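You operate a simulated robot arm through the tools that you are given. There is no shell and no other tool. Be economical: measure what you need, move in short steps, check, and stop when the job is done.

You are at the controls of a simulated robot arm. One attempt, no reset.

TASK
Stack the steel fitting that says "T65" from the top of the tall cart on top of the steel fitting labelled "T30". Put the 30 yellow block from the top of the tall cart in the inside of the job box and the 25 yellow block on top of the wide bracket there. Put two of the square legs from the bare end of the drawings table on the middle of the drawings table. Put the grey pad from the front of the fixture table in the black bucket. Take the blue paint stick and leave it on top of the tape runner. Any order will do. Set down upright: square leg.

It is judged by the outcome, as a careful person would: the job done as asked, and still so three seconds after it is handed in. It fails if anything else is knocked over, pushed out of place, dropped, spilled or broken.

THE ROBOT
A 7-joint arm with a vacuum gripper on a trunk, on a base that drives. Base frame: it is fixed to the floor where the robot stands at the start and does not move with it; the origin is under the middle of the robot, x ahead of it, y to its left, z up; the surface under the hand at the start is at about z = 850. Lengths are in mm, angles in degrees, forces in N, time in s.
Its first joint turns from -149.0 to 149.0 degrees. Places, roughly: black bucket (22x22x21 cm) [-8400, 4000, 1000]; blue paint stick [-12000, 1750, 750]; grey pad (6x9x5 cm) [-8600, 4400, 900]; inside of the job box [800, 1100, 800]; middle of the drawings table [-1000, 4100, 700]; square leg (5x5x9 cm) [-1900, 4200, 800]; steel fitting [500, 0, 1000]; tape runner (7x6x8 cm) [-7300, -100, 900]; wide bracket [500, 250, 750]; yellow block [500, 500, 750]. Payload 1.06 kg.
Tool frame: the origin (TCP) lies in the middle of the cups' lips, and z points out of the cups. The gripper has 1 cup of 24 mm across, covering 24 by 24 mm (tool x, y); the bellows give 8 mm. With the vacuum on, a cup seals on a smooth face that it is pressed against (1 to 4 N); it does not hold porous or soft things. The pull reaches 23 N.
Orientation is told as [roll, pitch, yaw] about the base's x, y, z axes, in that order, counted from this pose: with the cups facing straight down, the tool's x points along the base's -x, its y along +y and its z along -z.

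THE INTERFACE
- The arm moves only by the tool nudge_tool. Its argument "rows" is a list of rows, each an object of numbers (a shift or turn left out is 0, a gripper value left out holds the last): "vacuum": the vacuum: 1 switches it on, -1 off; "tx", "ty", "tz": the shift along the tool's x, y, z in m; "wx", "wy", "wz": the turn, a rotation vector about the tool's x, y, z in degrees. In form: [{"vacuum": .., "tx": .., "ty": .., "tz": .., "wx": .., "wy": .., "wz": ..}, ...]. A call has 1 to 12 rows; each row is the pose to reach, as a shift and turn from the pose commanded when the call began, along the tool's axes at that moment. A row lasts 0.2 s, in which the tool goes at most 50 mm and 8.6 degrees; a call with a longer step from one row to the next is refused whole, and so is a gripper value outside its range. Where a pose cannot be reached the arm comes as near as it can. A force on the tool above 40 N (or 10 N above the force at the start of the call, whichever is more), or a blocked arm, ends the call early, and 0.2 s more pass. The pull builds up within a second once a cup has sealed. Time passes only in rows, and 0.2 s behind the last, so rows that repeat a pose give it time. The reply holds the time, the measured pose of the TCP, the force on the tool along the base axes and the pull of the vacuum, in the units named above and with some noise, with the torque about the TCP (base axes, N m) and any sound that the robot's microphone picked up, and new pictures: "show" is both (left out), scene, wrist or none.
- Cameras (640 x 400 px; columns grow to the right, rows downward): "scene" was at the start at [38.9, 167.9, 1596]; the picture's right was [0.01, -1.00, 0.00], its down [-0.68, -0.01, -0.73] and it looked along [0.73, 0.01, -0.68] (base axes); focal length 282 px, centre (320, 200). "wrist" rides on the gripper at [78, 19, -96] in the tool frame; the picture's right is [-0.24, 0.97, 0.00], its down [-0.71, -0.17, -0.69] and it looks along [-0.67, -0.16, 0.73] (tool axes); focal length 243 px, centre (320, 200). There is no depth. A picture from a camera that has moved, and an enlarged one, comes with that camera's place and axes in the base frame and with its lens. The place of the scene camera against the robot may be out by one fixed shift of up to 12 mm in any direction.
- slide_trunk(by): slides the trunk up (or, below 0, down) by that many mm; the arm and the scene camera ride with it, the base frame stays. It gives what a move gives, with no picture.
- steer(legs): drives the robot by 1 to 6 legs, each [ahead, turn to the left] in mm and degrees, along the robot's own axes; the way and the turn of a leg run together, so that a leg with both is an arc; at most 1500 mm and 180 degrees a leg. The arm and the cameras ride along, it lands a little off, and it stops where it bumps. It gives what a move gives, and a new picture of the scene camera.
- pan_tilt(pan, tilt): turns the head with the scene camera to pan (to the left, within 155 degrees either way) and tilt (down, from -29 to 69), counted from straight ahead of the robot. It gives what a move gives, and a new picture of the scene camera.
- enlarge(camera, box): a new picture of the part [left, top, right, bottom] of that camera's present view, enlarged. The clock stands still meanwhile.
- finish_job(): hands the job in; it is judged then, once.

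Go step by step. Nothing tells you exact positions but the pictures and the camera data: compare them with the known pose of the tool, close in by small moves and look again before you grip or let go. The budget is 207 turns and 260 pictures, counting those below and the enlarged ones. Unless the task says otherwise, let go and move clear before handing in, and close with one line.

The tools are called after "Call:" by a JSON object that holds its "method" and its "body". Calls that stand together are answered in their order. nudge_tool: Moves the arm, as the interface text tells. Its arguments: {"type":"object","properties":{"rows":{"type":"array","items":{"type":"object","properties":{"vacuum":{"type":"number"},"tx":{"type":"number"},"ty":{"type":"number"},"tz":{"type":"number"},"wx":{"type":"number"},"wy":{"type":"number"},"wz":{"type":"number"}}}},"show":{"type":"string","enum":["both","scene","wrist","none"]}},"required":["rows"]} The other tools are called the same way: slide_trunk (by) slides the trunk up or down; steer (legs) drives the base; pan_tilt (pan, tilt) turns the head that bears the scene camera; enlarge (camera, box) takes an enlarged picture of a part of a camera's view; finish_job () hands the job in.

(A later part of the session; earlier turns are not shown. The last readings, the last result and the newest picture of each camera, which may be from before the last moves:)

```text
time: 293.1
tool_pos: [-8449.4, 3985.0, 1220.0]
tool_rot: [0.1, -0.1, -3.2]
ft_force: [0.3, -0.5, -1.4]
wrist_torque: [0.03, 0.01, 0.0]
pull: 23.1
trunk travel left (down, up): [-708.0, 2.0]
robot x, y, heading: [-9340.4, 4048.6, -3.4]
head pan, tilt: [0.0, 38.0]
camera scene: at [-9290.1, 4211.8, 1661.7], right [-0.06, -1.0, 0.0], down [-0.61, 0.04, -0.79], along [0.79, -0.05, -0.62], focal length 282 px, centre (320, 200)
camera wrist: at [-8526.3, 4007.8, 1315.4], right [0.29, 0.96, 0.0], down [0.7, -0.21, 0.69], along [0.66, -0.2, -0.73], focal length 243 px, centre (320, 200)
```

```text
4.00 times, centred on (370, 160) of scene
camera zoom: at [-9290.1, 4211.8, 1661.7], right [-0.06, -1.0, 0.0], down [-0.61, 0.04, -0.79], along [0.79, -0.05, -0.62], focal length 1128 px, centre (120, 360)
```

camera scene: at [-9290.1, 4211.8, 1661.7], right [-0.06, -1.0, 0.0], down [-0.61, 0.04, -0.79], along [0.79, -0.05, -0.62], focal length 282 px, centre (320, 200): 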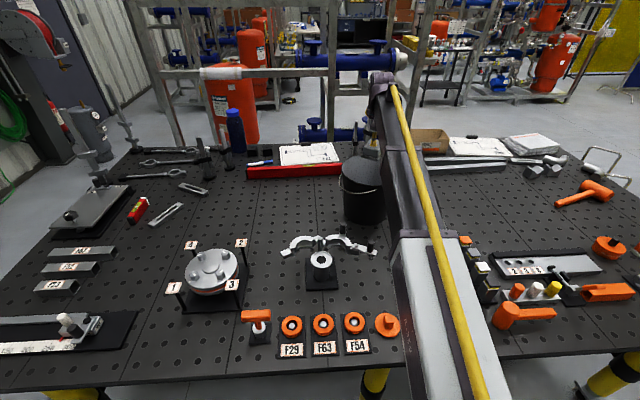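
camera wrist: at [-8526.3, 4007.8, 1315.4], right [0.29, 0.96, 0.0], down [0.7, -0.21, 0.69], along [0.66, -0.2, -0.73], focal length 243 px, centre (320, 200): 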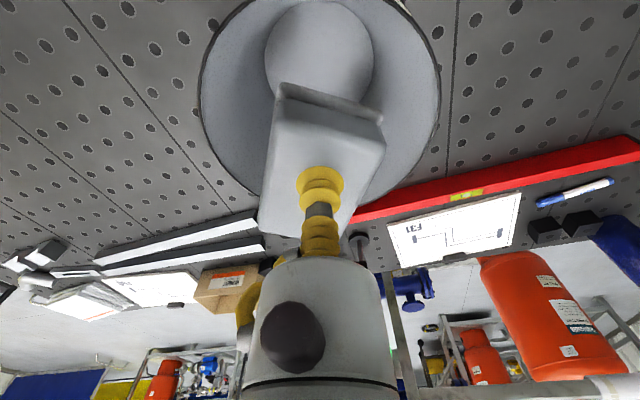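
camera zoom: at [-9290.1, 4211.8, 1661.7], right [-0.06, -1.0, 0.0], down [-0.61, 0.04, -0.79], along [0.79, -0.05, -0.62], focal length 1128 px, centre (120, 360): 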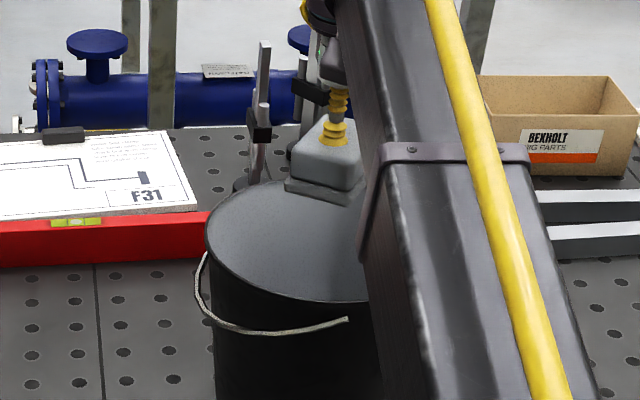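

The bucket is open and deep. I'll shift slightly so the camera also fits within the rim, and lower partway.

Call:
{"method": "nudge_tool", "body": {"rows": [{"tx": -0.025, "ty": -0.012}, {"tx": -0.025, "ty": -0.012, "tz": 0.04}, {"tx": -0.025, "ty": -0.012, "tz": 0.08}, {"tx": -0.025, "ty": -0.012, "tz": 0.12}, {"tx": -0.025, "ty": -0.012, "tz": 0.12}]}}

Call:
{"method": "enlarge", "body": {"camera": "scene", "box": [290, 110, 450, 210]}}

```text
time: 294.2
tool_pos: [-8423.6, 3974.8, 1098.0]
tool_rot: [0.1, -0.1, -3.3]
ft_force: [1.4, 0.4, -0.2]
wrist_torque: [0.0, 0.02, -0.03]
pull: 23.2
trunk travel left (down, up): [-708.0, 2.0]
robot x, y, heading: [-9343.9, 4049.9, -3.5]
head pan, tilt: [0.0, 38.0]
camera scene: at [-9289.9, 4211.8, 1661.7], right [-0.06, -1.0, 0.0], down [-0.61, 0.04, -0.79], along [0.79, -0.05, -0.62], focal length 282 px, centre (320, 200)
camera wrist: at [-8501.9, 3997.9, 1193.8], right [0.29, 0.96, 0.0], down [0.7, -0.21, 0.69], along [0.66, -0.2, -0.73], focal length 243 px, centre (320, 200)
```

scene: 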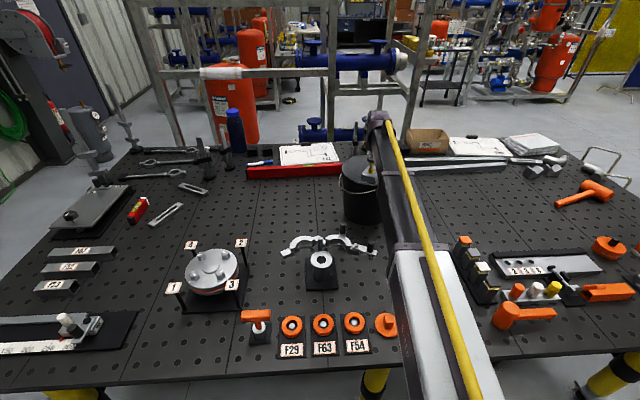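
wrist: 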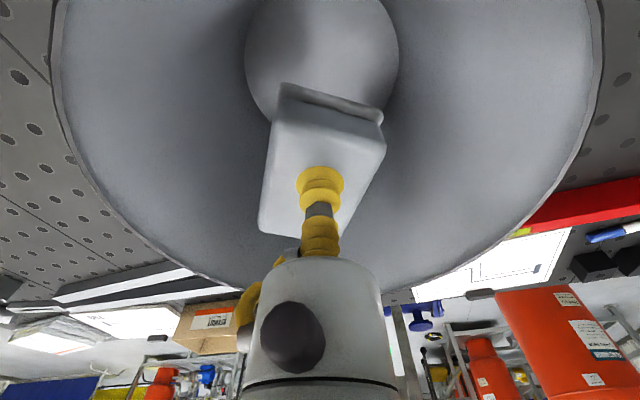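

```text
4.00 times, centred on (370, 160) of scene
camera zoom: at [-9289.9, 4211.8, 1661.7], right [-0.06, -1.0, 0.0], down [-0.61, 0.04, -0.79], along [0.79, -0.05, -0.62], focal length 1128 px, centre (120, 360)
```

zoom: 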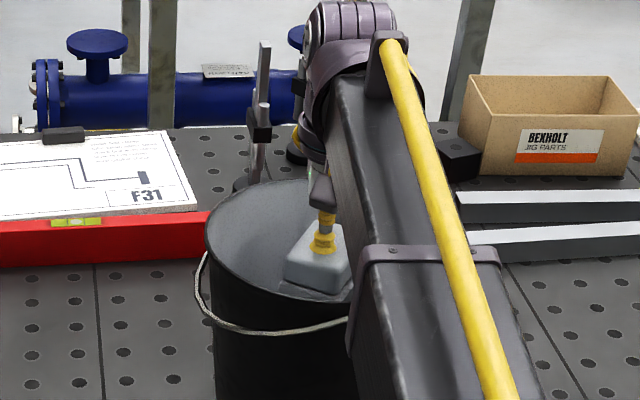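

Good fit. Lowering more, as far as the forearm's clearance over the rim allows.

Call:
{"method": "nudge_tool", "body": {"rows": [{"tz": 0.03}, {"tz": 0.06}, {"tz": 0.08}, {"tz": 0.08}], "show": "wrist"}}

Call:
{"method": "enlarge", "body": {"camera": "scene", "box": [290, 110, 450, 210]}}

```text
time: 295.2
tool_pos: [-8424.5, 3973.7, 1020.0]
tool_rot: [0.1, -0.1, -3.4]
ft_force: [-0.4, 0.0, -0.5]
wrist_torque: [0.02, 0.02, 0.0]
pull: 23.0
trunk travel left (down, up): [-708.0, 2.0]
robot x, y, heading: [-9344.5, 4046.4, -3.5]
head pan, tilt: [0.0, 38.0]
camera wrist: at [-8502.1, 3997.6, 1115.7], right [0.29, 0.96, 0.0], down [0.7, -0.21, 0.69], along [0.66, -0.2, -0.73], focal length 243 px, centre (320, 200)
```

wrist: 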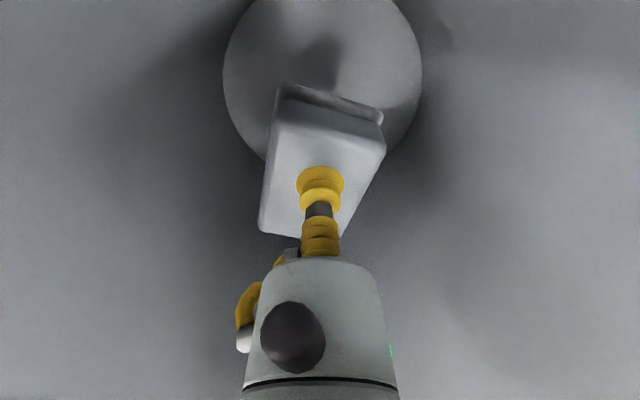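

```text
4.00 times, centred on (370, 160) of scene
camera zoom: at [-9289.9, 4211.8, 1661.7], right [-0.06, -1.0, 0.0], down [-0.61, 0.04, -0.79], along [0.79, -0.05, -0.62], focal length 1128 px, centre (120, 360)
```

zoom: 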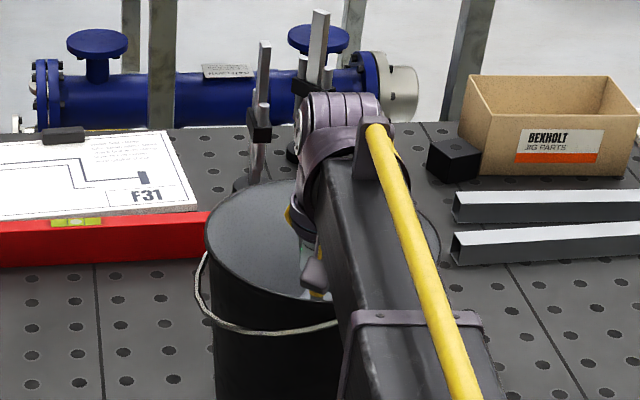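

The pad hangs well inside the bucket, just above its floor; lowering the arm further would risk the rim. Releasing here and lifting out.

Call:
{"method": "nudge_tool", "body": {"rows": [{"tz": 0.008}, {"tz": 0.008, "vacuum": -1}, {"tz": 0.008}, {"tz": 0.008}, {"tz": 0.008}, {"tz": 0.008}, {"tz": 0.008}, {"tz": -0.03}, {"tz": -0.075}, {"tz": -0.12}, {"tz": -0.165}, {"tz": -0.2}], "show": "wrist"}}

```text
time: 297.9
tool_pos: [-8425.7, 3973.2, 1218.8]
tool_rot: [0.1, -0.1, -3.2]
ft_force: [0.4, -0.2, 0.3]
wrist_torque: [-0.02, 0.01, -0.03]
pull: 0.1
trunk travel left (down, up): [-708.0, 2.0]
robot x, y, heading: [-9341.3, 4048.2, -3.6]
head pan, tilt: [0.0, 38.0]
camera wrist: at [-8502.5, 3995.4, 1314.2], right [0.29, 0.96, 0.0], down [0.7, -0.21, 0.69], along [0.66, -0.2, -0.73], focal length 243 px, centre (320, 200)
```

wrist: 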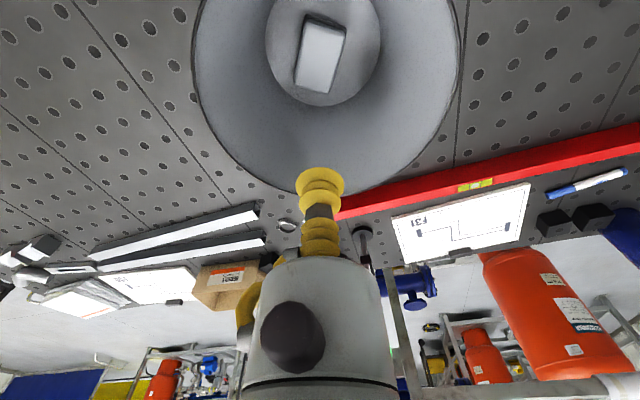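

The pad is in the bucket. Retracting the arm and looking toward the paint stick in the south-west.

Call:
{"method": "nudge_tool", "body": {"rows": [{"tx": 0.045}, {"tx": 0.09}, {"tx": 0.135}, {"tx": 0.18}, {"tx": 0.225}, {"tx": 0.27}, {"tx": 0.3}], "show": "none"}}

Call:
{"method": "pan_tilt", "body": {"pan": -140, "tilt": 18}}

```text
time: 299.4
tool_pos: [-8727.0, 3987.7, 1217.9]
tool_rot: [0.1, 0.0, -3.3]
ft_force: [-0.1, 0.2, -0.2]
wrist_torque: [-0.03, -0.01, 0.01]
pull: 0.0
trunk travel left (down, up): [-708.0, 2.0]
robot x, y, heading: [-9343.1, 4047.0, -3.5]
head pan, tilt: [0.0, 38.0]
```

```text
time: 301.7
tool_pos: [-8724.5, 3987.1, 1218.6]
tool_rot: [0.1, -0.1, -3.3]
ft_force: [-0.1, 0.1, 0.0]
wrist_torque: [-0.03, 0.02, 0.01]
pull: 0.0
trunk travel left (down, up): [-708.0, 2.0]
robot x, y, heading: [-9341.6, 4049.1, -3.6]
head pan, tilt: [-140.0, 18.0]
camera scene: at [-9451.2, 4161.5, 1693.4], right [-0.6, 0.8, 0.0], down [0.25, 0.18, -0.95], along [-0.76, -0.57, -0.31], focal length 282 px, centre (320, 200)
```

scene: 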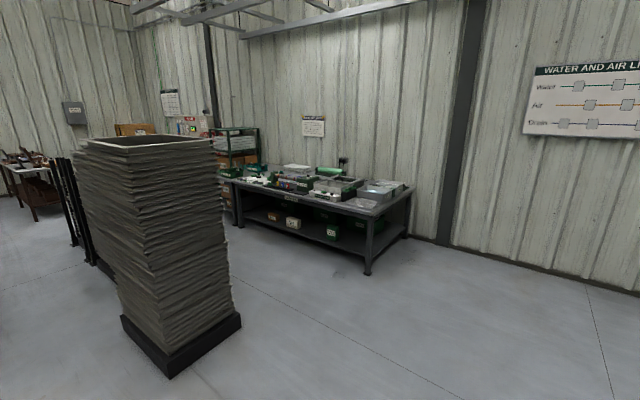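

The bench on the west wall (front edge x≈-11850, y≈780–3000) should carry the paint stick. Backing away from the table and driving over.

Call:
{"method": "steer", "body": {"legs": [[-500, 0], [0, -139], [1400, 0], [370, 0], [0, 52]]}}

Call:
{"method": "pan_tilt", "body": {"pan": -30, "tilt": 28}}

```text
time: 321.3
tool_pos: [-11341.3, 2434.3, 1217.9]
tool_rot: [0.1, -0.1, -92.3]
ft_force: [-0.5, -0.2, 0.2]
wrist_torque: [-0.01, 0.01, 0.04]
pull: 0.0
trunk travel left (down, up): [-708.0, 2.0]
robot x, y, heading: [-11290.3, 3055.3, -92.5]
head pan, tilt: [-140.0, 18.0]
camera scene: at [-11176.4, 3161.1, 1693.4], right [0.79, 0.61, 0.0], down [0.19, -0.25, -0.95], along [-0.58, 0.75, -0.31], focal length 282 px, centre (320, 200)
```

scene: 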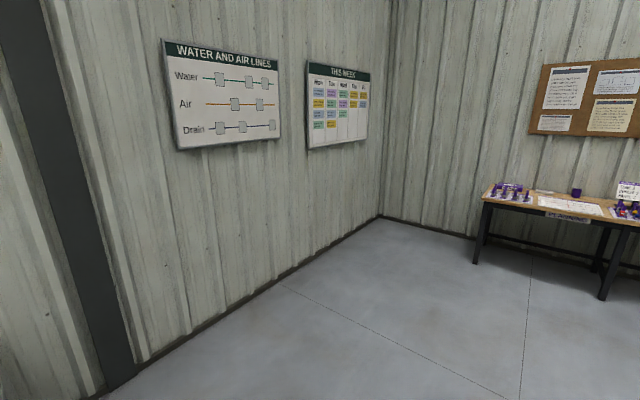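

```text
time: 323.2
tool_pos: [-11342.4, 2433.4, 1217.2]
tool_rot: [0.1, 0.0, -92.3]
ft_force: [-0.3, 0.7, -0.6]
wrist_torque: [0.0, -0.03, 0.04]
pull: 0.0
trunk travel left (down, up): [-708.0, 2.0]
robot x, y, heading: [-11294.8, 3055.2, -92.3]
head pan, tilt: [-30.0, 28.0]
camera scene: at [-11168.8, 3010.1, 1677.2], right [-0.84, 0.54, 0.0], down [0.25, 0.4, -0.88], along [-0.48, -0.74, -0.47], focal length 282 px, centre (320, 200)
```

scene: 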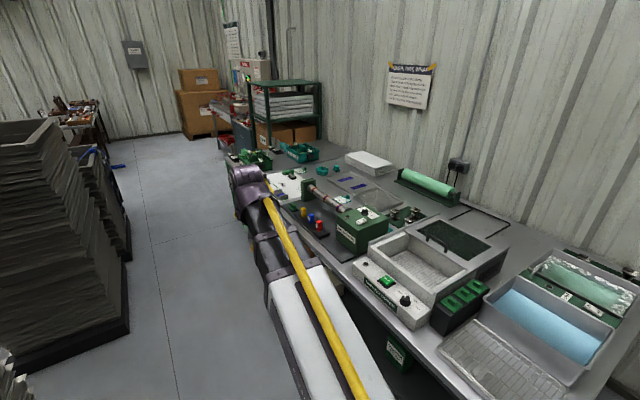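

The coloured sticks sit around the bench's middle. Driving alongside, then turning to face the bench.

Call:
{"method": "steer", "body": {"legs": [[0, 3], [1200, 0], [0, -88]]}}

Call:
{"method": "pan_tilt", "body": {"pan": 0, "tilt": 45}}

```text
time: 333.5
tool_pos: [-11902.6, 1848.5, 1217.8]
tool_rot: [0.1, -0.1, -177.6]
ft_force: [-0.2, -0.3, -0.3]
wrist_torque: [0.03, -0.02, 0.01]
pull: 0.0
trunk travel left (down, up): [-708.0, 2.0]
robot x, y, heading: [-11281.6, 1844.4, -178.1]
head pan, tilt: [-30.0, 28.0]
camera scene: at [-11310.2, 1719.9, 1677.2], right [0.47, 0.88, 0.0], down [0.42, -0.22, -0.88], along [-0.78, 0.41, -0.47], focal length 282 px, centre (320, 200)
```

scene: 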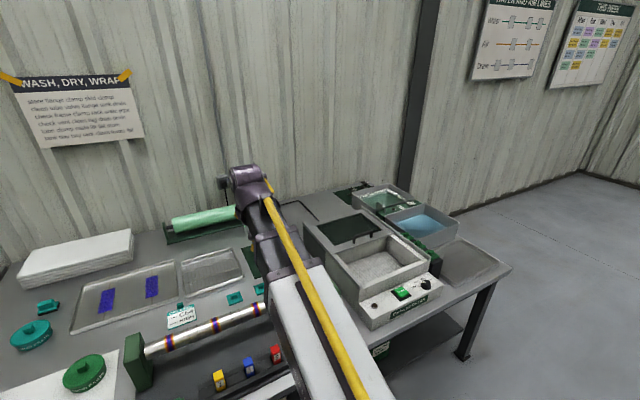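

```text
time: 334.4
tool_pos: [-11902.7, 1847.4, 1218.6]
tool_rot: [0.1, -0.1, -177.5]
ft_force: [1.0, -0.4, -0.2]
wrist_torque: [0.02, -0.01, -0.02]
pull: 0.1
trunk travel left (down, up): [-708.0, 2.0]
robot x, y, heading: [-11280.8, 1847.9, -177.8]
head pan, tilt: [0.0, 45.0]
camera scene: at [-11310.8, 1674.2, 1651.5], right [-0.04, 1.0, 0.0], down [0.71, 0.03, -0.71], along [-0.71, -0.03, -0.71], focal length 282 px, centre (320, 200)
```

scene: 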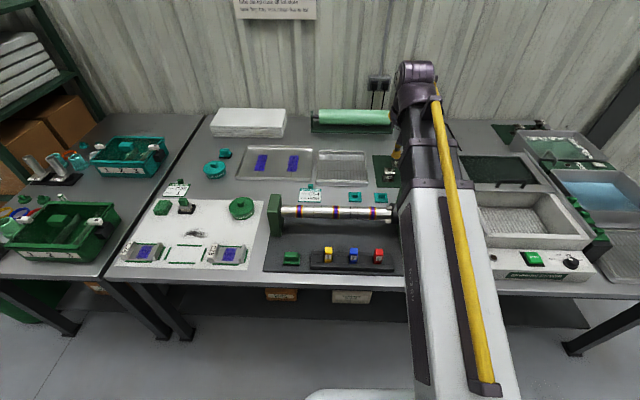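

Yellow, blue and red paint sticks stand in a holder. Zooming in.

Call:
{"method": "enlarge", "body": {"camera": "scene", "box": [280, 220, 424, 310]}}

Call:
{"method": "nudge_tool", "body": {"rows": [{"tz": 0.03, "ty": 0.03}, {"tz": 0.06, "ty": 0.06}, {"tz": 0.09, "ty": 0.08}, {"tz": 0.12, "ty": 0.08}, {"tz": 0.12, "ty": 0.08}], "show": "wrist"}}

```text
4.44 times, centred on (352, 265) of scene
camera zoom: at [-11310.8, 1674.2, 1651.5], right [-0.04, 1.0, 0.0], down [0.71, 0.03, -0.71], along [-0.71, -0.03, -0.71], focal length 1253 px, centre (178, -89)
```

zoom: 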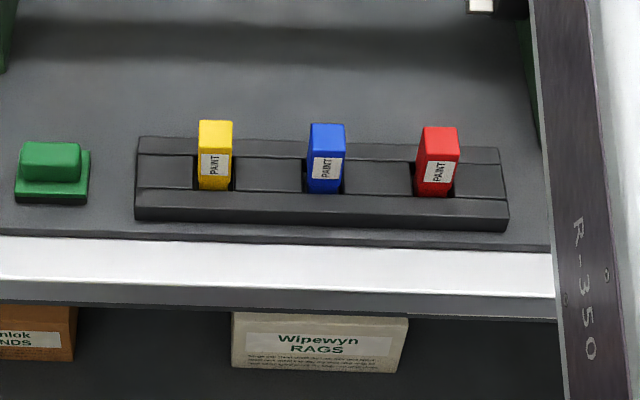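

```text
time: 335.6
tool_pos: [-11898.8, 1766.5, 1096.7]
tool_rot: [0.2, -0.1, -177.7]
ft_force: [0.1, 0.7, -0.5]
wrist_torque: [-0.01, 0.0, 0.0]
pull: 0.1
trunk travel left (down, up): [-708.0, 2.0]
robot x, y, heading: [-11279.9, 1848.6, -177.7]
head pan, tilt: [0.0, 45.0]
camera wrist: at [-11820.5, 1750.5, 1192.6], right [-0.2, -0.98, 0.0], down [-0.71, 0.14, 0.69], along [-0.67, 0.13, -0.73], focal length 243 px, centre (320, 200)
```

wrist: 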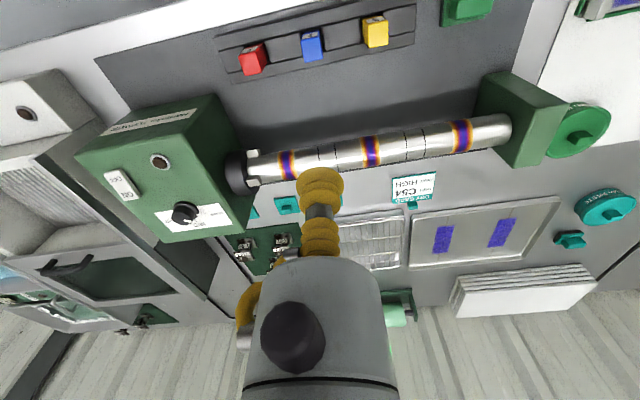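

Blue stick's top is at about (-11887, 1769, 841). Moving above and lowering for a closer look.

Call:
{"method": "nudge_tool", "body": {"rows": [{"tx": 0.012, "ty": -0.002, "tz": 0.03}, {"tx": 0.012, "ty": -0.002, "tz": 0.075}, {"tx": 0.012, "ty": -0.002, "tz": 0.12}, {"tx": 0.012, "ty": -0.002, "tz": 0.16}, {"tx": 0.012, "ty": -0.002, "tz": 0.16}], "show": "wrist"}}

Call:
{"method": "enlarge", "body": {"camera": "wrist", "box": [240, 40, 400, 140]}}

```text
time: 336.8
tool_pos: [-11888.4, 1769.1, 939.2]
tool_rot: [0.1, -0.1, -177.6]
ft_force: [0.5, 0.3, -0.3]
wrist_torque: [-0.02, 0.0, 0.04]
pull: 0.0
trunk travel left (down, up): [-708.0, 2.0]
robot x, y, heading: [-11285.9, 1850.1, -178.0]
head pan, tilt: [0.0, 45.0]
camera wrist: at [-11809.6, 1753.4, 1034.6], right [-0.2, -0.98, 0.0], down [-0.71, 0.14, 0.69], along [-0.67, 0.13, -0.73], focal length 243 px, centre (320, 200)
```

wrist: 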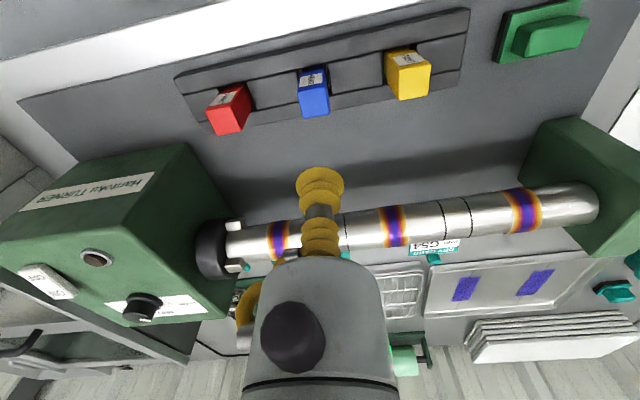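

```text
4.00 times, centred on (320, 90) of wrist
camera zoom: at [-11809.6, 1753.4, 1034.6], right [-0.2, -0.98, 0.0], down [-0.71, 0.14, 0.69], along [-0.67, 0.13, -0.73], focal length 970 px, centre (320, 640)
```

zoom: 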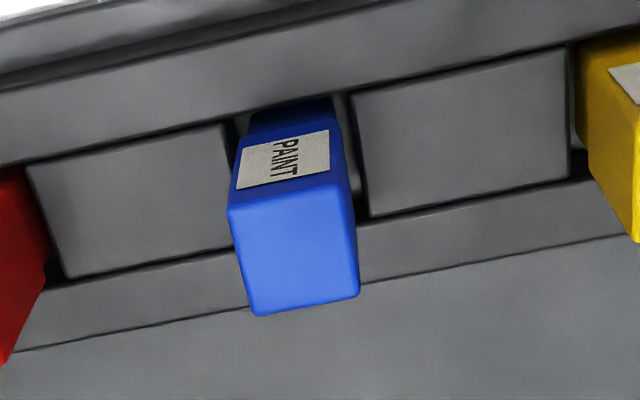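

The top face is only ~25 mm square, so centring must be precise. Correcting and lowering to ~25 mm above.

Call:
{"method": "nudge_tool", "body": {"rows": [{"tx": 0.005, "ty": -0.0035, "tz": 0.03}, {"tx": 0.005, "ty": -0.0035, "tz": 0.06}, {"tx": 0.005, "ty": -0.0035, "tz": 0.075}, {"tx": 0.005, "ty": -0.0035, "tz": 0.075}], "show": "none"}}

Call:
{"method": "enlarge", "body": {"camera": "wrist", "box": [256, 120, 384, 200]}}

```text
time: 337.8
tool_pos: [-11884.2, 1773.4, 862.6]
tool_rot: [0.1, -0.1, -177.7]
ft_force: [-0.6, -0.6, 0.2]
wrist_torque: [-0.01, -0.02, 0.01]
pull: 0.1
trunk travel left (down, up): [-708.0, 2.0]
robot x, y, heading: [-11284.3, 1851.1, -178.0]
head pan, tilt: [0.0, 45.0]
```

```text
5.00 times, centred on (320, 160) of wrist
camera zoom: at [-11805.2, 1756.7, 959.6], right [-0.2, -0.98, 0.0], down [-0.71, 0.14, 0.69], along [-0.67, 0.13, -0.73], focal length 1213 px, centre (320, 400)
```

zoom: 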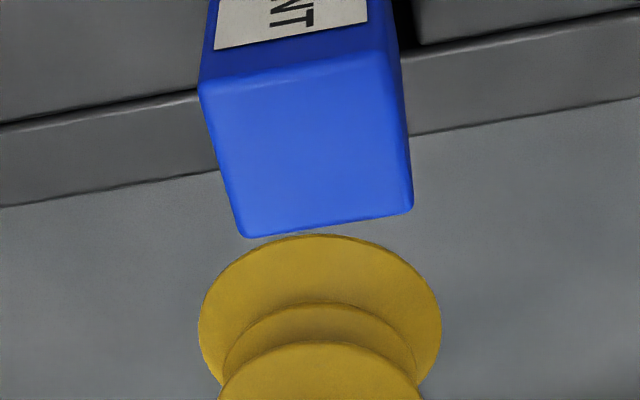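

Parallax says the top is lower (z≈808) and ~13 mm further ahead than assumed. Correcting partially, lowering 25 mm, and measuring again.

Call:
{"method": "nudge_tool", "body": {"rows": [{"tx": -0.0094, "ty": -0.0036}, {"tx": -0.0094, "ty": -0.0036, "tz": 0.015}, {"tx": -0.0094, "ty": -0.0036, "tz": 0.025}, {"tx": -0.0094, "ty": -0.0036, "tz": 0.025}], "show": "none"}}

Call:
{"method": "enlarge", "body": {"camera": "wrist", "box": [256, 120, 384, 200]}}

```text
time: 338.8
tool_pos: [-11892.0, 1775.8, 838.2]
tool_rot: [0.1, 0.0, -177.6]
ft_force: [-0.3, 0.5, -0.2]
wrist_torque: [-0.03, 0.01, -0.01]
pull: 0.0
trunk travel left (down, up): [-708.0, 2.0]
robot x, y, heading: [-11282.1, 1850.7, -178.0]
head pan, tilt: [0.0, 45.0]
```

```text
5.00 times, centred on (320, 160) of wrist
camera zoom: at [-11814.4, 1760.0, 934.1], right [-0.2, -0.98, 0.0], down [-0.71, 0.14, 0.69], along [-0.67, 0.13, -0.73], focal length 1213 px, centre (320, 400)
```

zoom: 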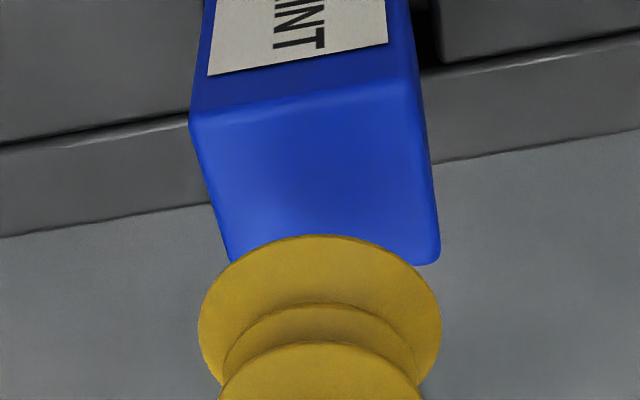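

Call:
{"method": "nudge_tool", "body": {"rows": [{"tz": 0.006}, {"tz": 0.012}, {"tz": 0.012}], "show": "none"}}

Call:
{"method": "enlarge", "body": {"camera": "wrist", "box": [256, 120, 384, 200]}}

Call:
{"method": "enlarge", "body": {"camera": "scene", "box": [310, 200, 406, 260]}}

```text
time: 339.6
tool_pos: [-11890.4, 1775.2, 826.2]
tool_rot: [0.2, -0.1, -177.5]
ft_force: [0.1, -0.8, 0.4]
wrist_torque: [-0.02, -0.02, 0.01]
pull: 0.0
trunk travel left (down, up): [-708.0, 2.0]
robot x, y, heading: [-11282.7, 1846.7, -178.0]
head pan, tilt: [0.0, 45.0]
```

```text
5.00 times, centred on (320, 160) of wrist
camera zoom: at [-11813.3, 1760.0, 922.0], right [-0.2, -0.98, 0.0], down [-0.71, 0.14, 0.69], along [-0.67, 0.13, -0.73], focal length 1213 px, centre (320, 400)
```

zoom: 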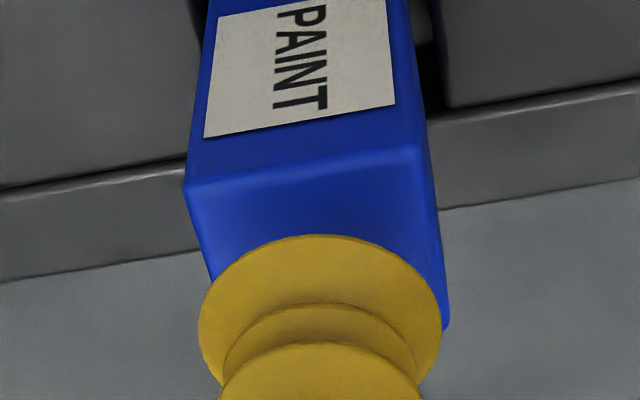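

```text
6.67 times, centred on (358, 230) of scene
camera zoom: at [-11310.8, 1674.1, 1651.4], right [-0.04, 1.0, 0.0], down [0.71, 0.03, -0.71], along [-0.71, -0.03, -0.71], focal length 1879 px, centre (67, 0)
```

zoom: 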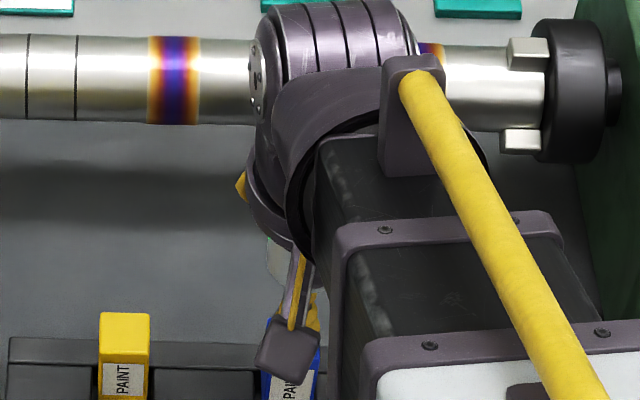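

Now the top appears to be about 6 mm below the cup with the cup ~3.5 mm too far forward. Shifting back and checking.

Call:
{"method": "nudge_tool", "body": {"rows": [{"tx": 0.0034, "ty": 0.0008}, {"tx": 0.0034, "ty": 0.0008, "tz": 0.002}, {"tx": 0.0034, "ty": 0.0008, "tz": 0.002}], "show": "none"}}

Call:
{"method": "enlarge", "body": {"camera": "wrist", "box": [256, 130, 384, 210]}}

```text
time: 340.4
tool_pos: [-11888.4, 1775.3, 824.5]
tool_rot: [0.1, -0.1, -177.6]
ft_force: [-0.6, 0.0, -0.7]
wrist_torque: [-0.01, -0.01, 0.01]
pull: 0.0
trunk travel left (down, up): [-708.0, 2.0]
robot x, y, heading: [-11280.2, 1849.1, -178.3]
head pan, tilt: [0.0, 45.0]
```

```text
5.00 times, centred on (320, 170) of wrist
camera zoom: at [-11809.7, 1759.0, 920.4], right [-0.2, -0.98, 0.0], down [-0.71, 0.14, 0.69], along [-0.67, 0.13, -0.73], focal length 1213 px, centre (320, 350)
```

zoom: 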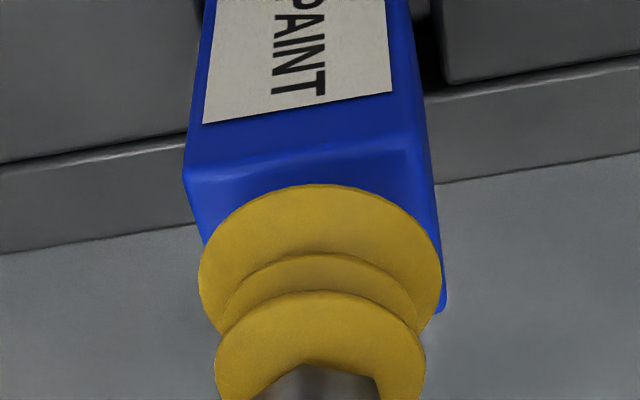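

Call:
{"method": "nudge_tool", "body": {"rows": [{"vacuum": 1, "tx": 0.0008}, {"tx": 0.0008, "tz": 0.003}, {"tx": 0.0008, "tz": 0.006}, {"tx": 0.0008, "tz": 0.006}, {"tx": 0.0008, "tz": 0.006}], "show": "none"}}

Call:
{"method": "enlarge", "body": {"camera": "wrist", "box": [256, 130, 384, 210]}}

```text
time: 341.6
tool_pos: [-11887.6, 1775.7, 817.3]
tool_rot: [0.1, -0.1, -177.5]
ft_force: [-1.1, 0.1, 0.6]
wrist_torque: [-0.04, -0.02, -0.02]
pull: 0.0
trunk travel left (down, up): [-708.0, 2.0]
robot x, y, heading: [-11283.3, 1846.8, -178.2]
head pan, tilt: [0.0, 45.0]
```

```text
5.00 times, centred on (320, 170) of wrist
camera zoom: at [-11809.4, 1759.7, 913.7], right [-0.2, -0.98, 0.0], down [-0.71, 0.14, 0.69], along [-0.67, 0.13, -0.73], focal length 1213 px, centre (320, 350)
```

zoom: 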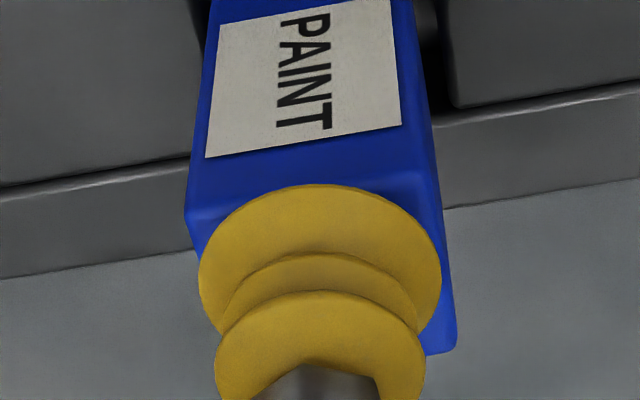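

No contact yet; continuing down in small steps.

Call:
{"method": "nudge_tool", "body": {"rows": [{"tz": 0.002}, {"tz": 0.004}, {"tz": 0.004}, {"tz": 0.004}], "show": "none"}}

Call:
{"method": "enlarge", "body": {"camera": "wrist", "box": [256, 130, 384, 210]}}

```text
time: 342.6
tool_pos: [-11887.7, 1777.0, 814.7]
tool_rot: [0.1, -0.1, -177.6]
ft_force: [0.2, -0.4, -0.1]
wrist_torque: [0.0, 0.02, -0.01]
pull: 0.1
trunk travel left (down, up): [-708.0, 2.0]
robot x, y, heading: [-11281.3, 1847.0, -178.2]
head pan, tilt: [0.0, 45.0]
```

```text
5.00 times, centred on (320, 170) of wrist
camera zoom: at [-11809.3, 1760.0, 910.2], right [-0.2, -0.98, 0.0], down [-0.71, 0.14, 0.69], along [-0.67, 0.13, -0.73], focal length 1213 px, centre (320, 350)
```

zoom: 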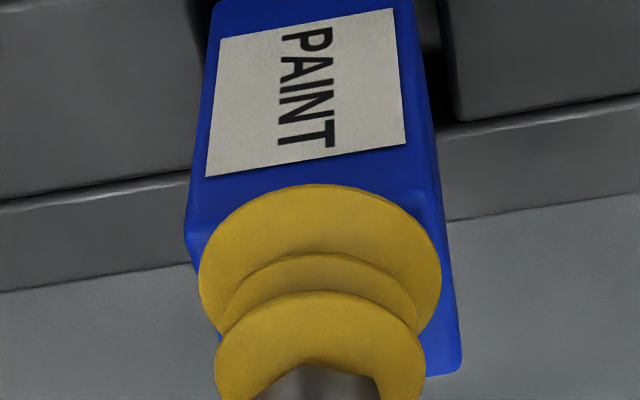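

Call:
{"method": "enlarge", "body": {"camera": "scene", "box": [326, 225, 390, 265]}}

```text
10.00 times, centred on (358, 245) of scene
camera zoom: at [-11310.8, 1674.1, 1651.4], right [-0.04, 1.0, 0.0], down [0.71, 0.03, -0.71], along [-0.71, -0.03, -0.71], focal length 2819 px, centre (-60, -250)
```

zoom: 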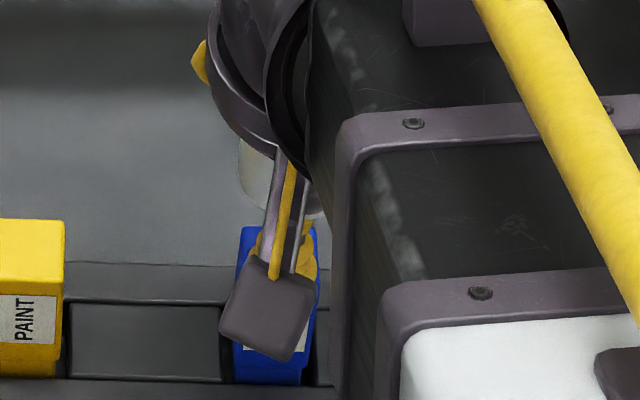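

The scene view resolves it: the stick's top is near z 808 and the cup is ~8 mm short of centre. Raising slightly, shifting forward, and rechecking.

Call:
{"method": "nudge_tool", "body": {"rows": [{"tz": -0.004}, {"tx": -0.008, "ty": -0.0012, "tz": -0.004}, {"tx": -0.008, "ty": -0.0012, "tz": -0.002}, {"tx": -0.008, "ty": -0.0012, "tz": -0.002}], "show": "none"}}

Call:
{"method": "enlarge", "body": {"camera": "wrist", "box": [256, 130, 384, 210]}}

Call:
{"method": "enlarge", "body": {"camera": "scene", "box": [326, 225, 390, 265]}}

```text
time: 343.6
tool_pos: [-11896.5, 1775.9, 816.3]
tool_rot: [0.1, -0.1, -177.5]
ft_force: [-0.9, -0.2, -0.4]
wrist_torque: [-0.02, -0.04, -0.01]
pull: 0.0
trunk travel left (down, up): [-708.0, 2.0]
robot x, y, heading: [-11280.4, 1850.7, -178.0]
head pan, tilt: [0.0, 45.0]
```

```text
5.00 times, centred on (320, 170) of wrist
camera zoom: at [-11817.8, 1761.0, 912.3], right [-0.2, -0.98, 0.0], down [-0.71, 0.14, 0.69], along [-0.67, 0.13, -0.73], focal length 1213 px, centre (320, 350)
```

zoom: 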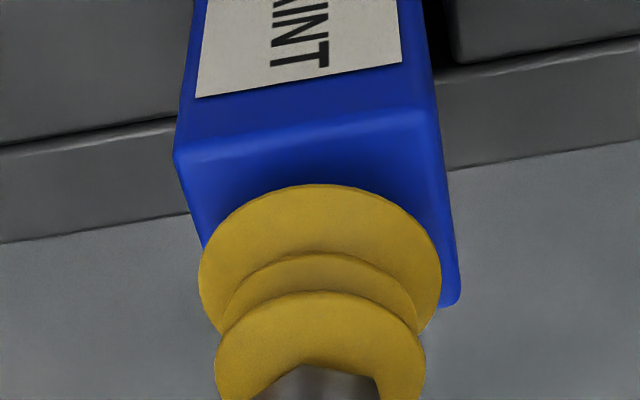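

```text
10.00 times, centred on (358, 245) of scene
camera zoom: at [-11310.7, 1674.1, 1651.4], right [-0.04, 1.0, 0.0], down [0.71, 0.03, -0.71], along [-0.71, -0.03, -0.71], focal length 2819 px, centre (-60, -250)
```

zoom: 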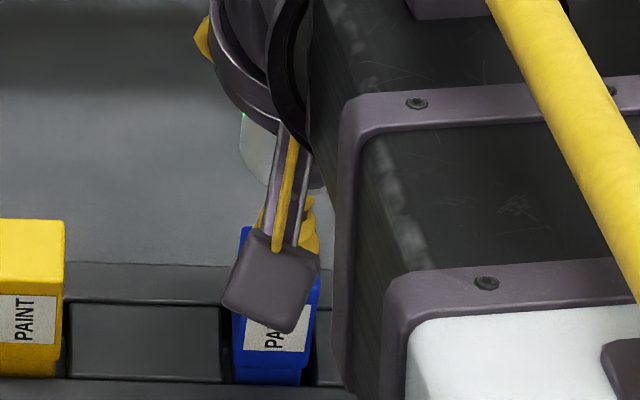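

Alignment now looks consistent (top ~7 mm below). Lowering to contact with vacuum on.

Call:
{"method": "nudge_tool", "body": {"rows": [{"vacuum": 1, "tz": 0.004}, {"tz": 0.007}, {"tz": 0.009}, {"tz": 0.01}, {"tz": 0.01}, {"tz": 0.01}], "show": "none"}}

Call:
{"method": "enlarge", "body": {"camera": "wrist", "box": [256, 130, 384, 210]}}

```text
time: 345.0
tool_pos: [-11896.9, 1776.0, 805.4]
tool_rot: [0.2, -0.2, -177.6]
ft_force: [-2.4, -0.3, 11.3]
wrist_torque: [0.03, 0.0, 0.01]
pull: 22.8
trunk travel left (down, up): [-708.0, 2.0]
robot x, y, heading: [-11279.9, 1848.8, -178.1]
head pan, tilt: [0.0, 45.0]
```

```text
5.00 times, centred on (320, 170) of wrist
camera zoom: at [-11817.6, 1760.2, 901.7], right [-0.2, -0.98, 0.0], down [-0.71, 0.14, 0.69], along [-0.67, 0.13, -0.73], focal length 1213 px, centre (320, 350)
```

zoom: 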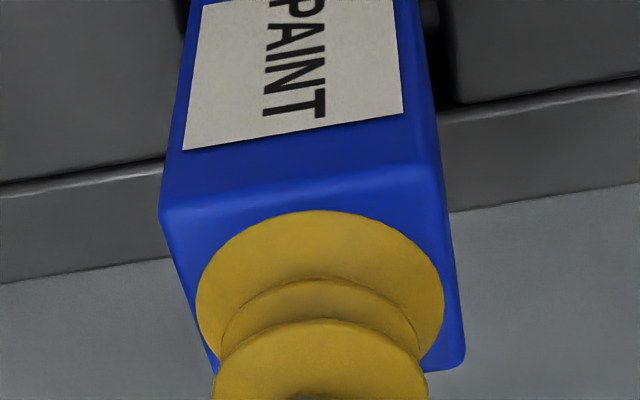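

Sealed. Lifting the stick straight out of the holder.

Call:
{"method": "nudge_tool", "body": {"rows": [{"tz": -0.008}, {"tz": -0.02}, {"tz": -0.04}, {"tz": -0.07}, {"tz": -0.11}, {"tz": -0.155}, {"tz": -0.2}, {"tz": -0.245}, {"tz": -0.245}]}}

```text
time: 347.0
tool_pos: [-11896.3, 1778.5, 1050.7]
tool_rot: [0.2, -0.1, -177.6]
ft_force: [-0.6, 0.2, 0.0]
wrist_torque: [-0.01, 0.01, 0.02]
pull: 22.6
trunk travel left (down, up): [-708.0, 2.0]
robot x, y, heading: [-11282.2, 1847.2, -178.1]
head pan, tilt: [0.0, 45.0]
camera scene: at [-11310.7, 1674.1, 1651.4], right [-0.04, 1.0, 0.0], down [0.71, 0.03, -0.71], along [-0.71, -0.03, -0.71], focal length 282 px, centre (320, 200)
camera wrist: at [-11817.7, 1761.9, 1147.9], right [-0.2, -0.98, 0.0], down [-0.71, 0.14, 0.69], along [-0.67, 0.13, -0.73], focal length 243 px, centre (320, 200)
```

scene: 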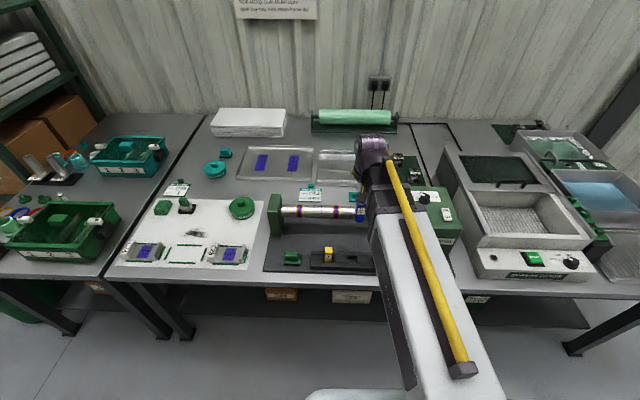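
wrist: 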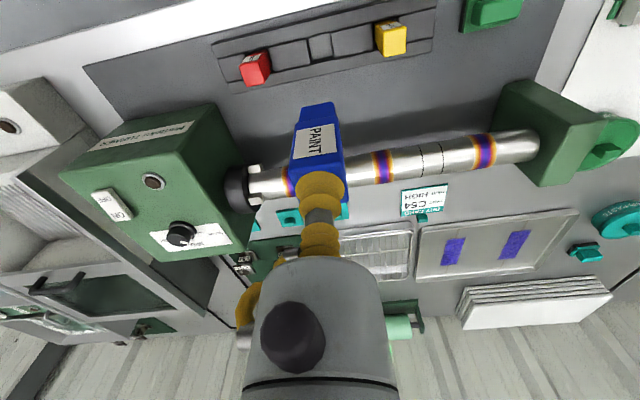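

I have the blue stick. Raising it, then driving south through the west aisle toward the tape runner's cart.

Call:
{"method": "nudge_tool", "body": {"rows": [{"tz": -0.04}, {"tz": -0.08}, {"tz": -0.12}, {"tz": -0.15}, {"tz": -0.15}], "show": "none"}}

Call:
{"method": "steer", "body": {"legs": [[0, 86], [1000, 0]]}}

Call:
{"method": "pan_tilt", "body": {"pan": 10, "tilt": 25}}

```text
time: 348.2
tool_pos: [-11894.8, 1778.8, 1202.0]
tool_rot: [0.1, -0.2, -177.7]
ft_force: [0.2, 1.0, -0.4]
wrist_torque: [0.01, 0.01, -0.01]
pull: 23.1
trunk travel left (down, up): [-708.0, 2.0]
robot x, y, heading: [-11284.9, 1850.4, -177.9]
head pan, tilt: [0.0, 45.0]
```

```text
time: 357.1
tool_pos: [-11289.7, 227.0, 1200.3]
tool_rot: [0.2, -0.2, -91.7]
ft_force: [-0.3, 0.1, -1.4]
wrist_torque: [-0.01, -0.01, 0.01]
pull: 22.9
trunk travel left (down, up): [-708.0, 2.0]
robot x, y, heading: [-11316.6, 845.8, -92.0]
head pan, tilt: [0.0, 45.0]
camera scene: at [-11146.3, 798.1, 1651.4], right [-1.0, 0.03, 0.0], down [0.02, 0.71, -0.71], along [-0.02, -0.71, -0.71], focal length 282 px, centre (320, 200)
```

scene: 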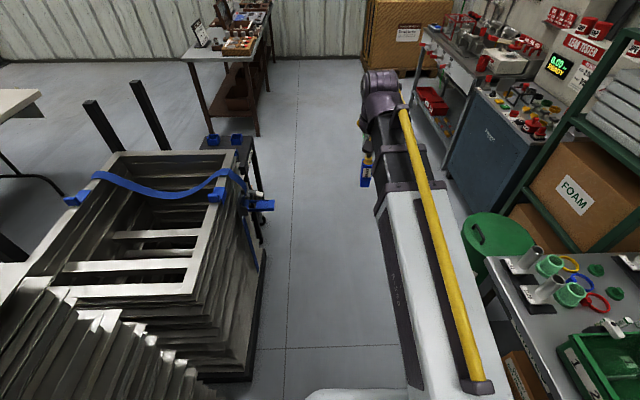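

```text
time: 357.9
tool_pos: [-11289.8, 226.4, 1201.1]
tool_rot: [0.1, 0.0, -91.7]
ft_force: [-0.5, 0.6, -0.5]
wrist_torque: [-0.05, -0.01, -0.01]
pull: 22.9
trunk travel left (down, up): [-708.0, 2.0]
robot x, y, heading: [-11313.7, 843.3, -92.3]
head pan, tilt: [10.0, 25.0]
camera scene: at [-11130.6, 788.2, 1681.9], right [-0.99, -0.14, 0.0], down [-0.06, 0.42, -0.91], along [0.13, -0.9, -0.42], focal length 282 px, centre (320, 200)
```

scene: 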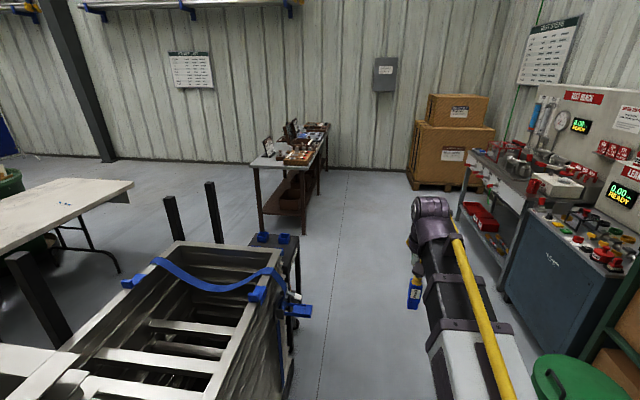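

The aisle is clear. Continuing south, then turning east between the small cart and the desk.

Call:
{"method": "steer", "body": {"legs": [[0, 2], [950, 0], [950, 0], [0, 74], [1400, 0], [400, 0]]}}

Call:
{"method": "pan_tilt", "body": {"pan": 0, "tilt": 28}}

```text
time: 379.8
tool_pos: [-8989.7, -1717.6, 1200.8]
tool_rot: [0.0, 0.0, -16.2]
ft_force: [-0.1, -0.3, -0.6]
wrist_torque: [0.03, -0.01, 0.04]
pull: 22.8
trunk travel left (down, up): [-708.0, 2.0]
robot x, y, heading: [-9595.3, -1589.2, -16.5]
head pan, tilt: [10.0, 25.0]
camera scene: at [-9495.0, -1426.5, 1682.0], right [-0.11, -0.99, 0.0], down [-0.42, 0.05, -0.91], along [0.9, -0.1, -0.42], focal length 282 px, centre (320, 200)
```

scene: 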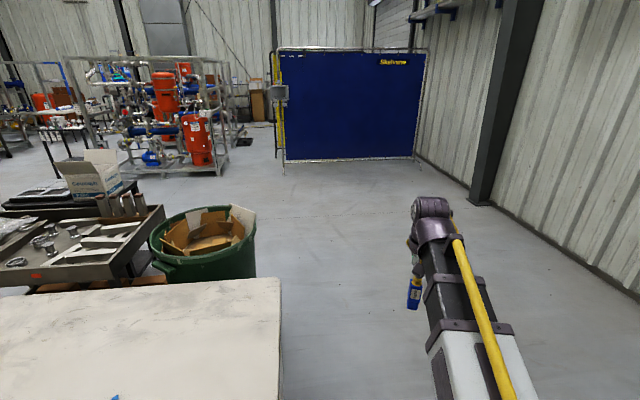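

```text
time: 380.6
tool_pos: [-8989.1, -1717.3, 1202.3]
tool_rot: [0.1, -0.1, -16.3]
ft_force: [0.2, 0.4, -0.5]
wrist_torque: [-0.01, 0.0, 0.02]
pull: 22.3
trunk travel left (down, up): [-708.0, 2.0]
robot x, y, heading: [-9592.3, -1585.5, -16.4]
head pan, tilt: [0.0, 28.0]
camera scene: at [-9499.4, -1441.9, 1677.2], right [-0.28, -0.96, 0.0], down [-0.45, 0.13, -0.88], along [0.85, -0.25, -0.47], focal length 282 px, centre (320, 200)
```

scene: 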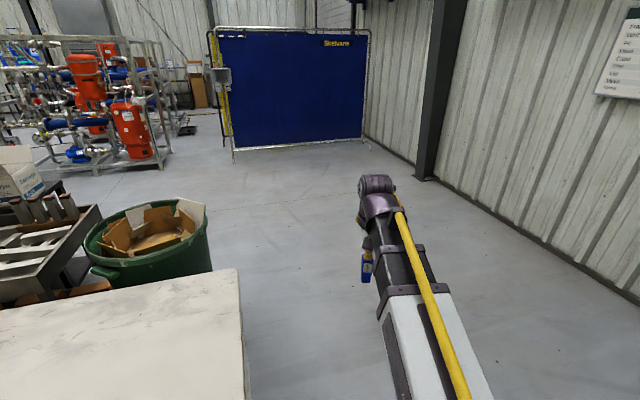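

Continuing east past the white table and bin, then north to the cart's east side.

Call:
{"method": "steer", "body": {"legs": [[0, -19], [700, 0], [0, 35], [1400, 0], [1050, 0], [0, 90]]}}

Call:
{"method": "pan_tilt", "body": {"pan": 25, "tilt": 28}}

```text
time: 402.4
tool_pos: [-6632.2, -1433.5, 1201.5]
tool_rot: [0.1, -0.2, 88.9]
ft_force: [-1.0, -0.8, -0.5]
wrist_torque: [0.01, 0.03, -0.01]
pull: 22.7
trunk travel left (down, up): [-708.0, 2.0]
robot x, y, heading: [-6596.5, -2051.5, 88.8]
head pan, tilt: [0.0, 28.0]
camera scene: at [-6767.2, -2003.3, 1677.2], right [1.0, -0.02, 0.0], down [-0.01, -0.47, -0.88], along [0.02, 0.88, -0.47], focal length 282 px, centre (320, 200)
```

scene: 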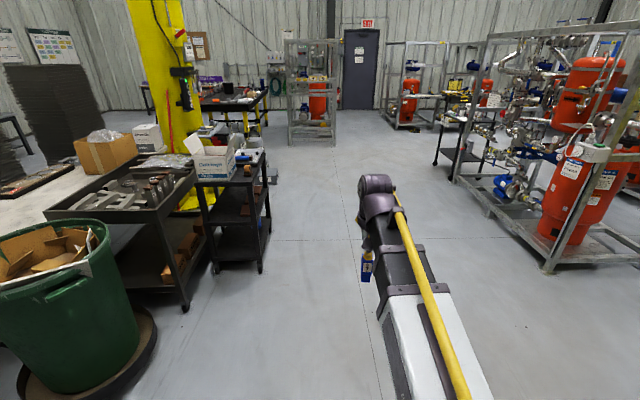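

```text
time: 403.3
tool_pos: [-6632.0, -1433.8, 1201.5]
tool_rot: [0.1, -0.1, 88.8]
ft_force: [0.7, -1.0, -0.5]
wrist_torque: [-0.02, 0.02, -0.01]
pull: 22.3
trunk travel left (down, up): [-708.0, 2.0]
robot x, y, heading: [-6600.6, -2051.8, 88.6]
head pan, tilt: [25.0, 28.0]
camera scene: at [-6805.8, -2010.8, 1677.2], right [0.92, 0.4, 0.0], down [0.19, -0.43, -0.88], along [-0.35, 0.81, -0.47], focal length 282 px, centre (320, 200)
```

scene: 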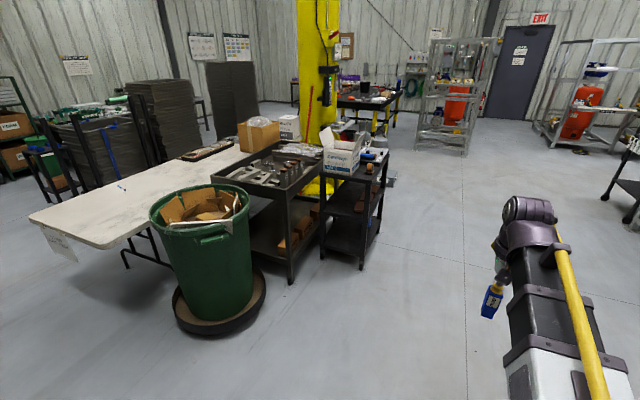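

The cart's east side is accessible. Driving north and turning to face it.

Call:
{"method": "steer", "body": {"legs": [[1200, 0], [1000, 0], [0, 90]]}}

Call:
{"method": "pan_tilt", "body": {"pan": 5, "tilt": 42}}

```text
time: 417.9
tool_pos: [-7176.7, 79.9, 1201.0]
tool_rot: [0.1, -0.1, -179.6]
ft_force: [0.0, -0.2, -0.8]
wrist_torque: [-0.02, 0.02, 0.0]
pull: 22.6
trunk travel left (down, up): [-708.0, 2.0]
robot x, y, heading: [-6560.2, 130.9, -179.9]
head pan, tilt: [25.0, 28.0]
camera scene: at [-6597.0, -83.5, 1677.2], right [-0.43, 0.91, 0.0], down [0.42, 0.2, -0.88], along [-0.8, -0.38, -0.47], focal length 282 px, centre (320, 200)
```

scene: 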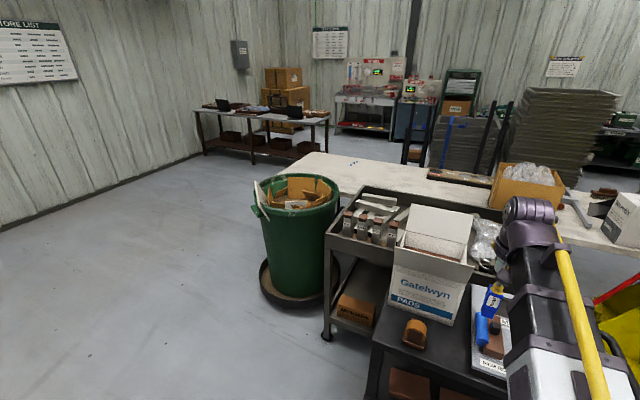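

```text
time: 418.8
tool_pos: [-7176.3, 79.1, 1200.9]
tool_rot: [0.1, -0.1, -179.6]
ft_force: [0.0, 0.3, -0.1]
wrist_torque: [0.04, -0.02, 0.01]
pull: 22.7
trunk travel left (down, up): [-708.0, 2.0]
robot x, y, heading: [-6557.3, 129.1, -179.7]
head pan, tilt: [5.0, 42.0]
camera scene: at [-6597.8, -52.2, 1655.8], right [-0.09, 1.0, 0.0], down [0.67, 0.06, -0.74], along [-0.74, -0.07, -0.67], focal length 282 px, centre (320, 200)
```

scene: 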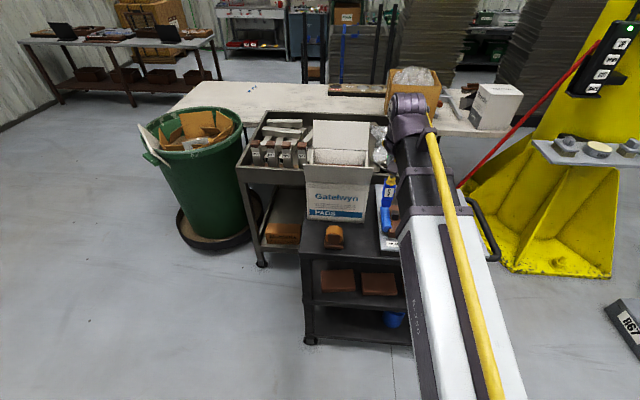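

Call:
{"method": "enlarge", "body": {"camera": "scene", "box": [290, 190, 450, 290]}}

Call:
{"method": "nudge_tool", "body": {"rows": [{"ty": 0.04}, {"ty": 0.08}, {"ty": 0.08}], "show": "wrist"}}

```text
4.00 times, centred on (370, 240) of scene
camera zoom: at [-6597.8, -52.2, 1655.8], right [-0.09, 1.0, 0.0], down [0.67, 0.06, -0.74], along [-0.74, -0.07, -0.67], focal length 1128 px, centre (120, 40)
```

zoom: 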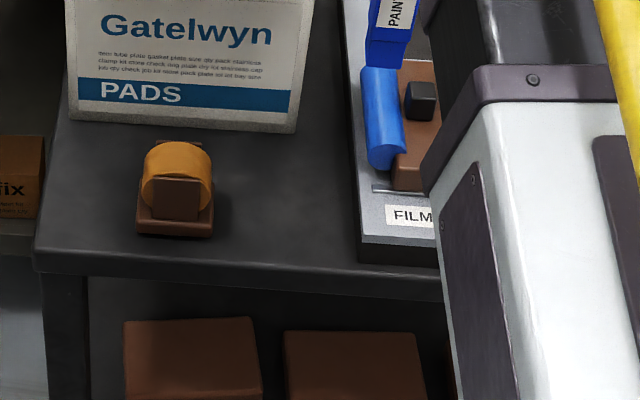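

```text
time: 419.6
tool_pos: [-7178.0, -1.2, 1199.9]
tool_rot: [0.0, -0.1, -179.6]
ft_force: [0.2, -0.1, -0.6]
wrist_torque: [-0.02, -0.02, -0.01]
pull: 22.9
trunk travel left (down, up): [-708.0, 2.0]
robot x, y, heading: [-6559.8, 127.3, -179.8]
head pan, tilt: [5.0, 42.0]
camera wrist: at [-7098.8, -19.6, 1295.5], right [-0.23, -0.97, 0.0], down [-0.71, 0.17, 0.69], along [-0.67, 0.16, -0.73], focal length 243 px, centre (320, 200)
```

wrist: 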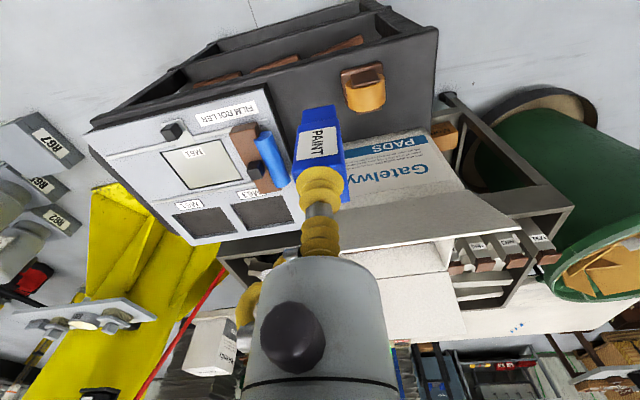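

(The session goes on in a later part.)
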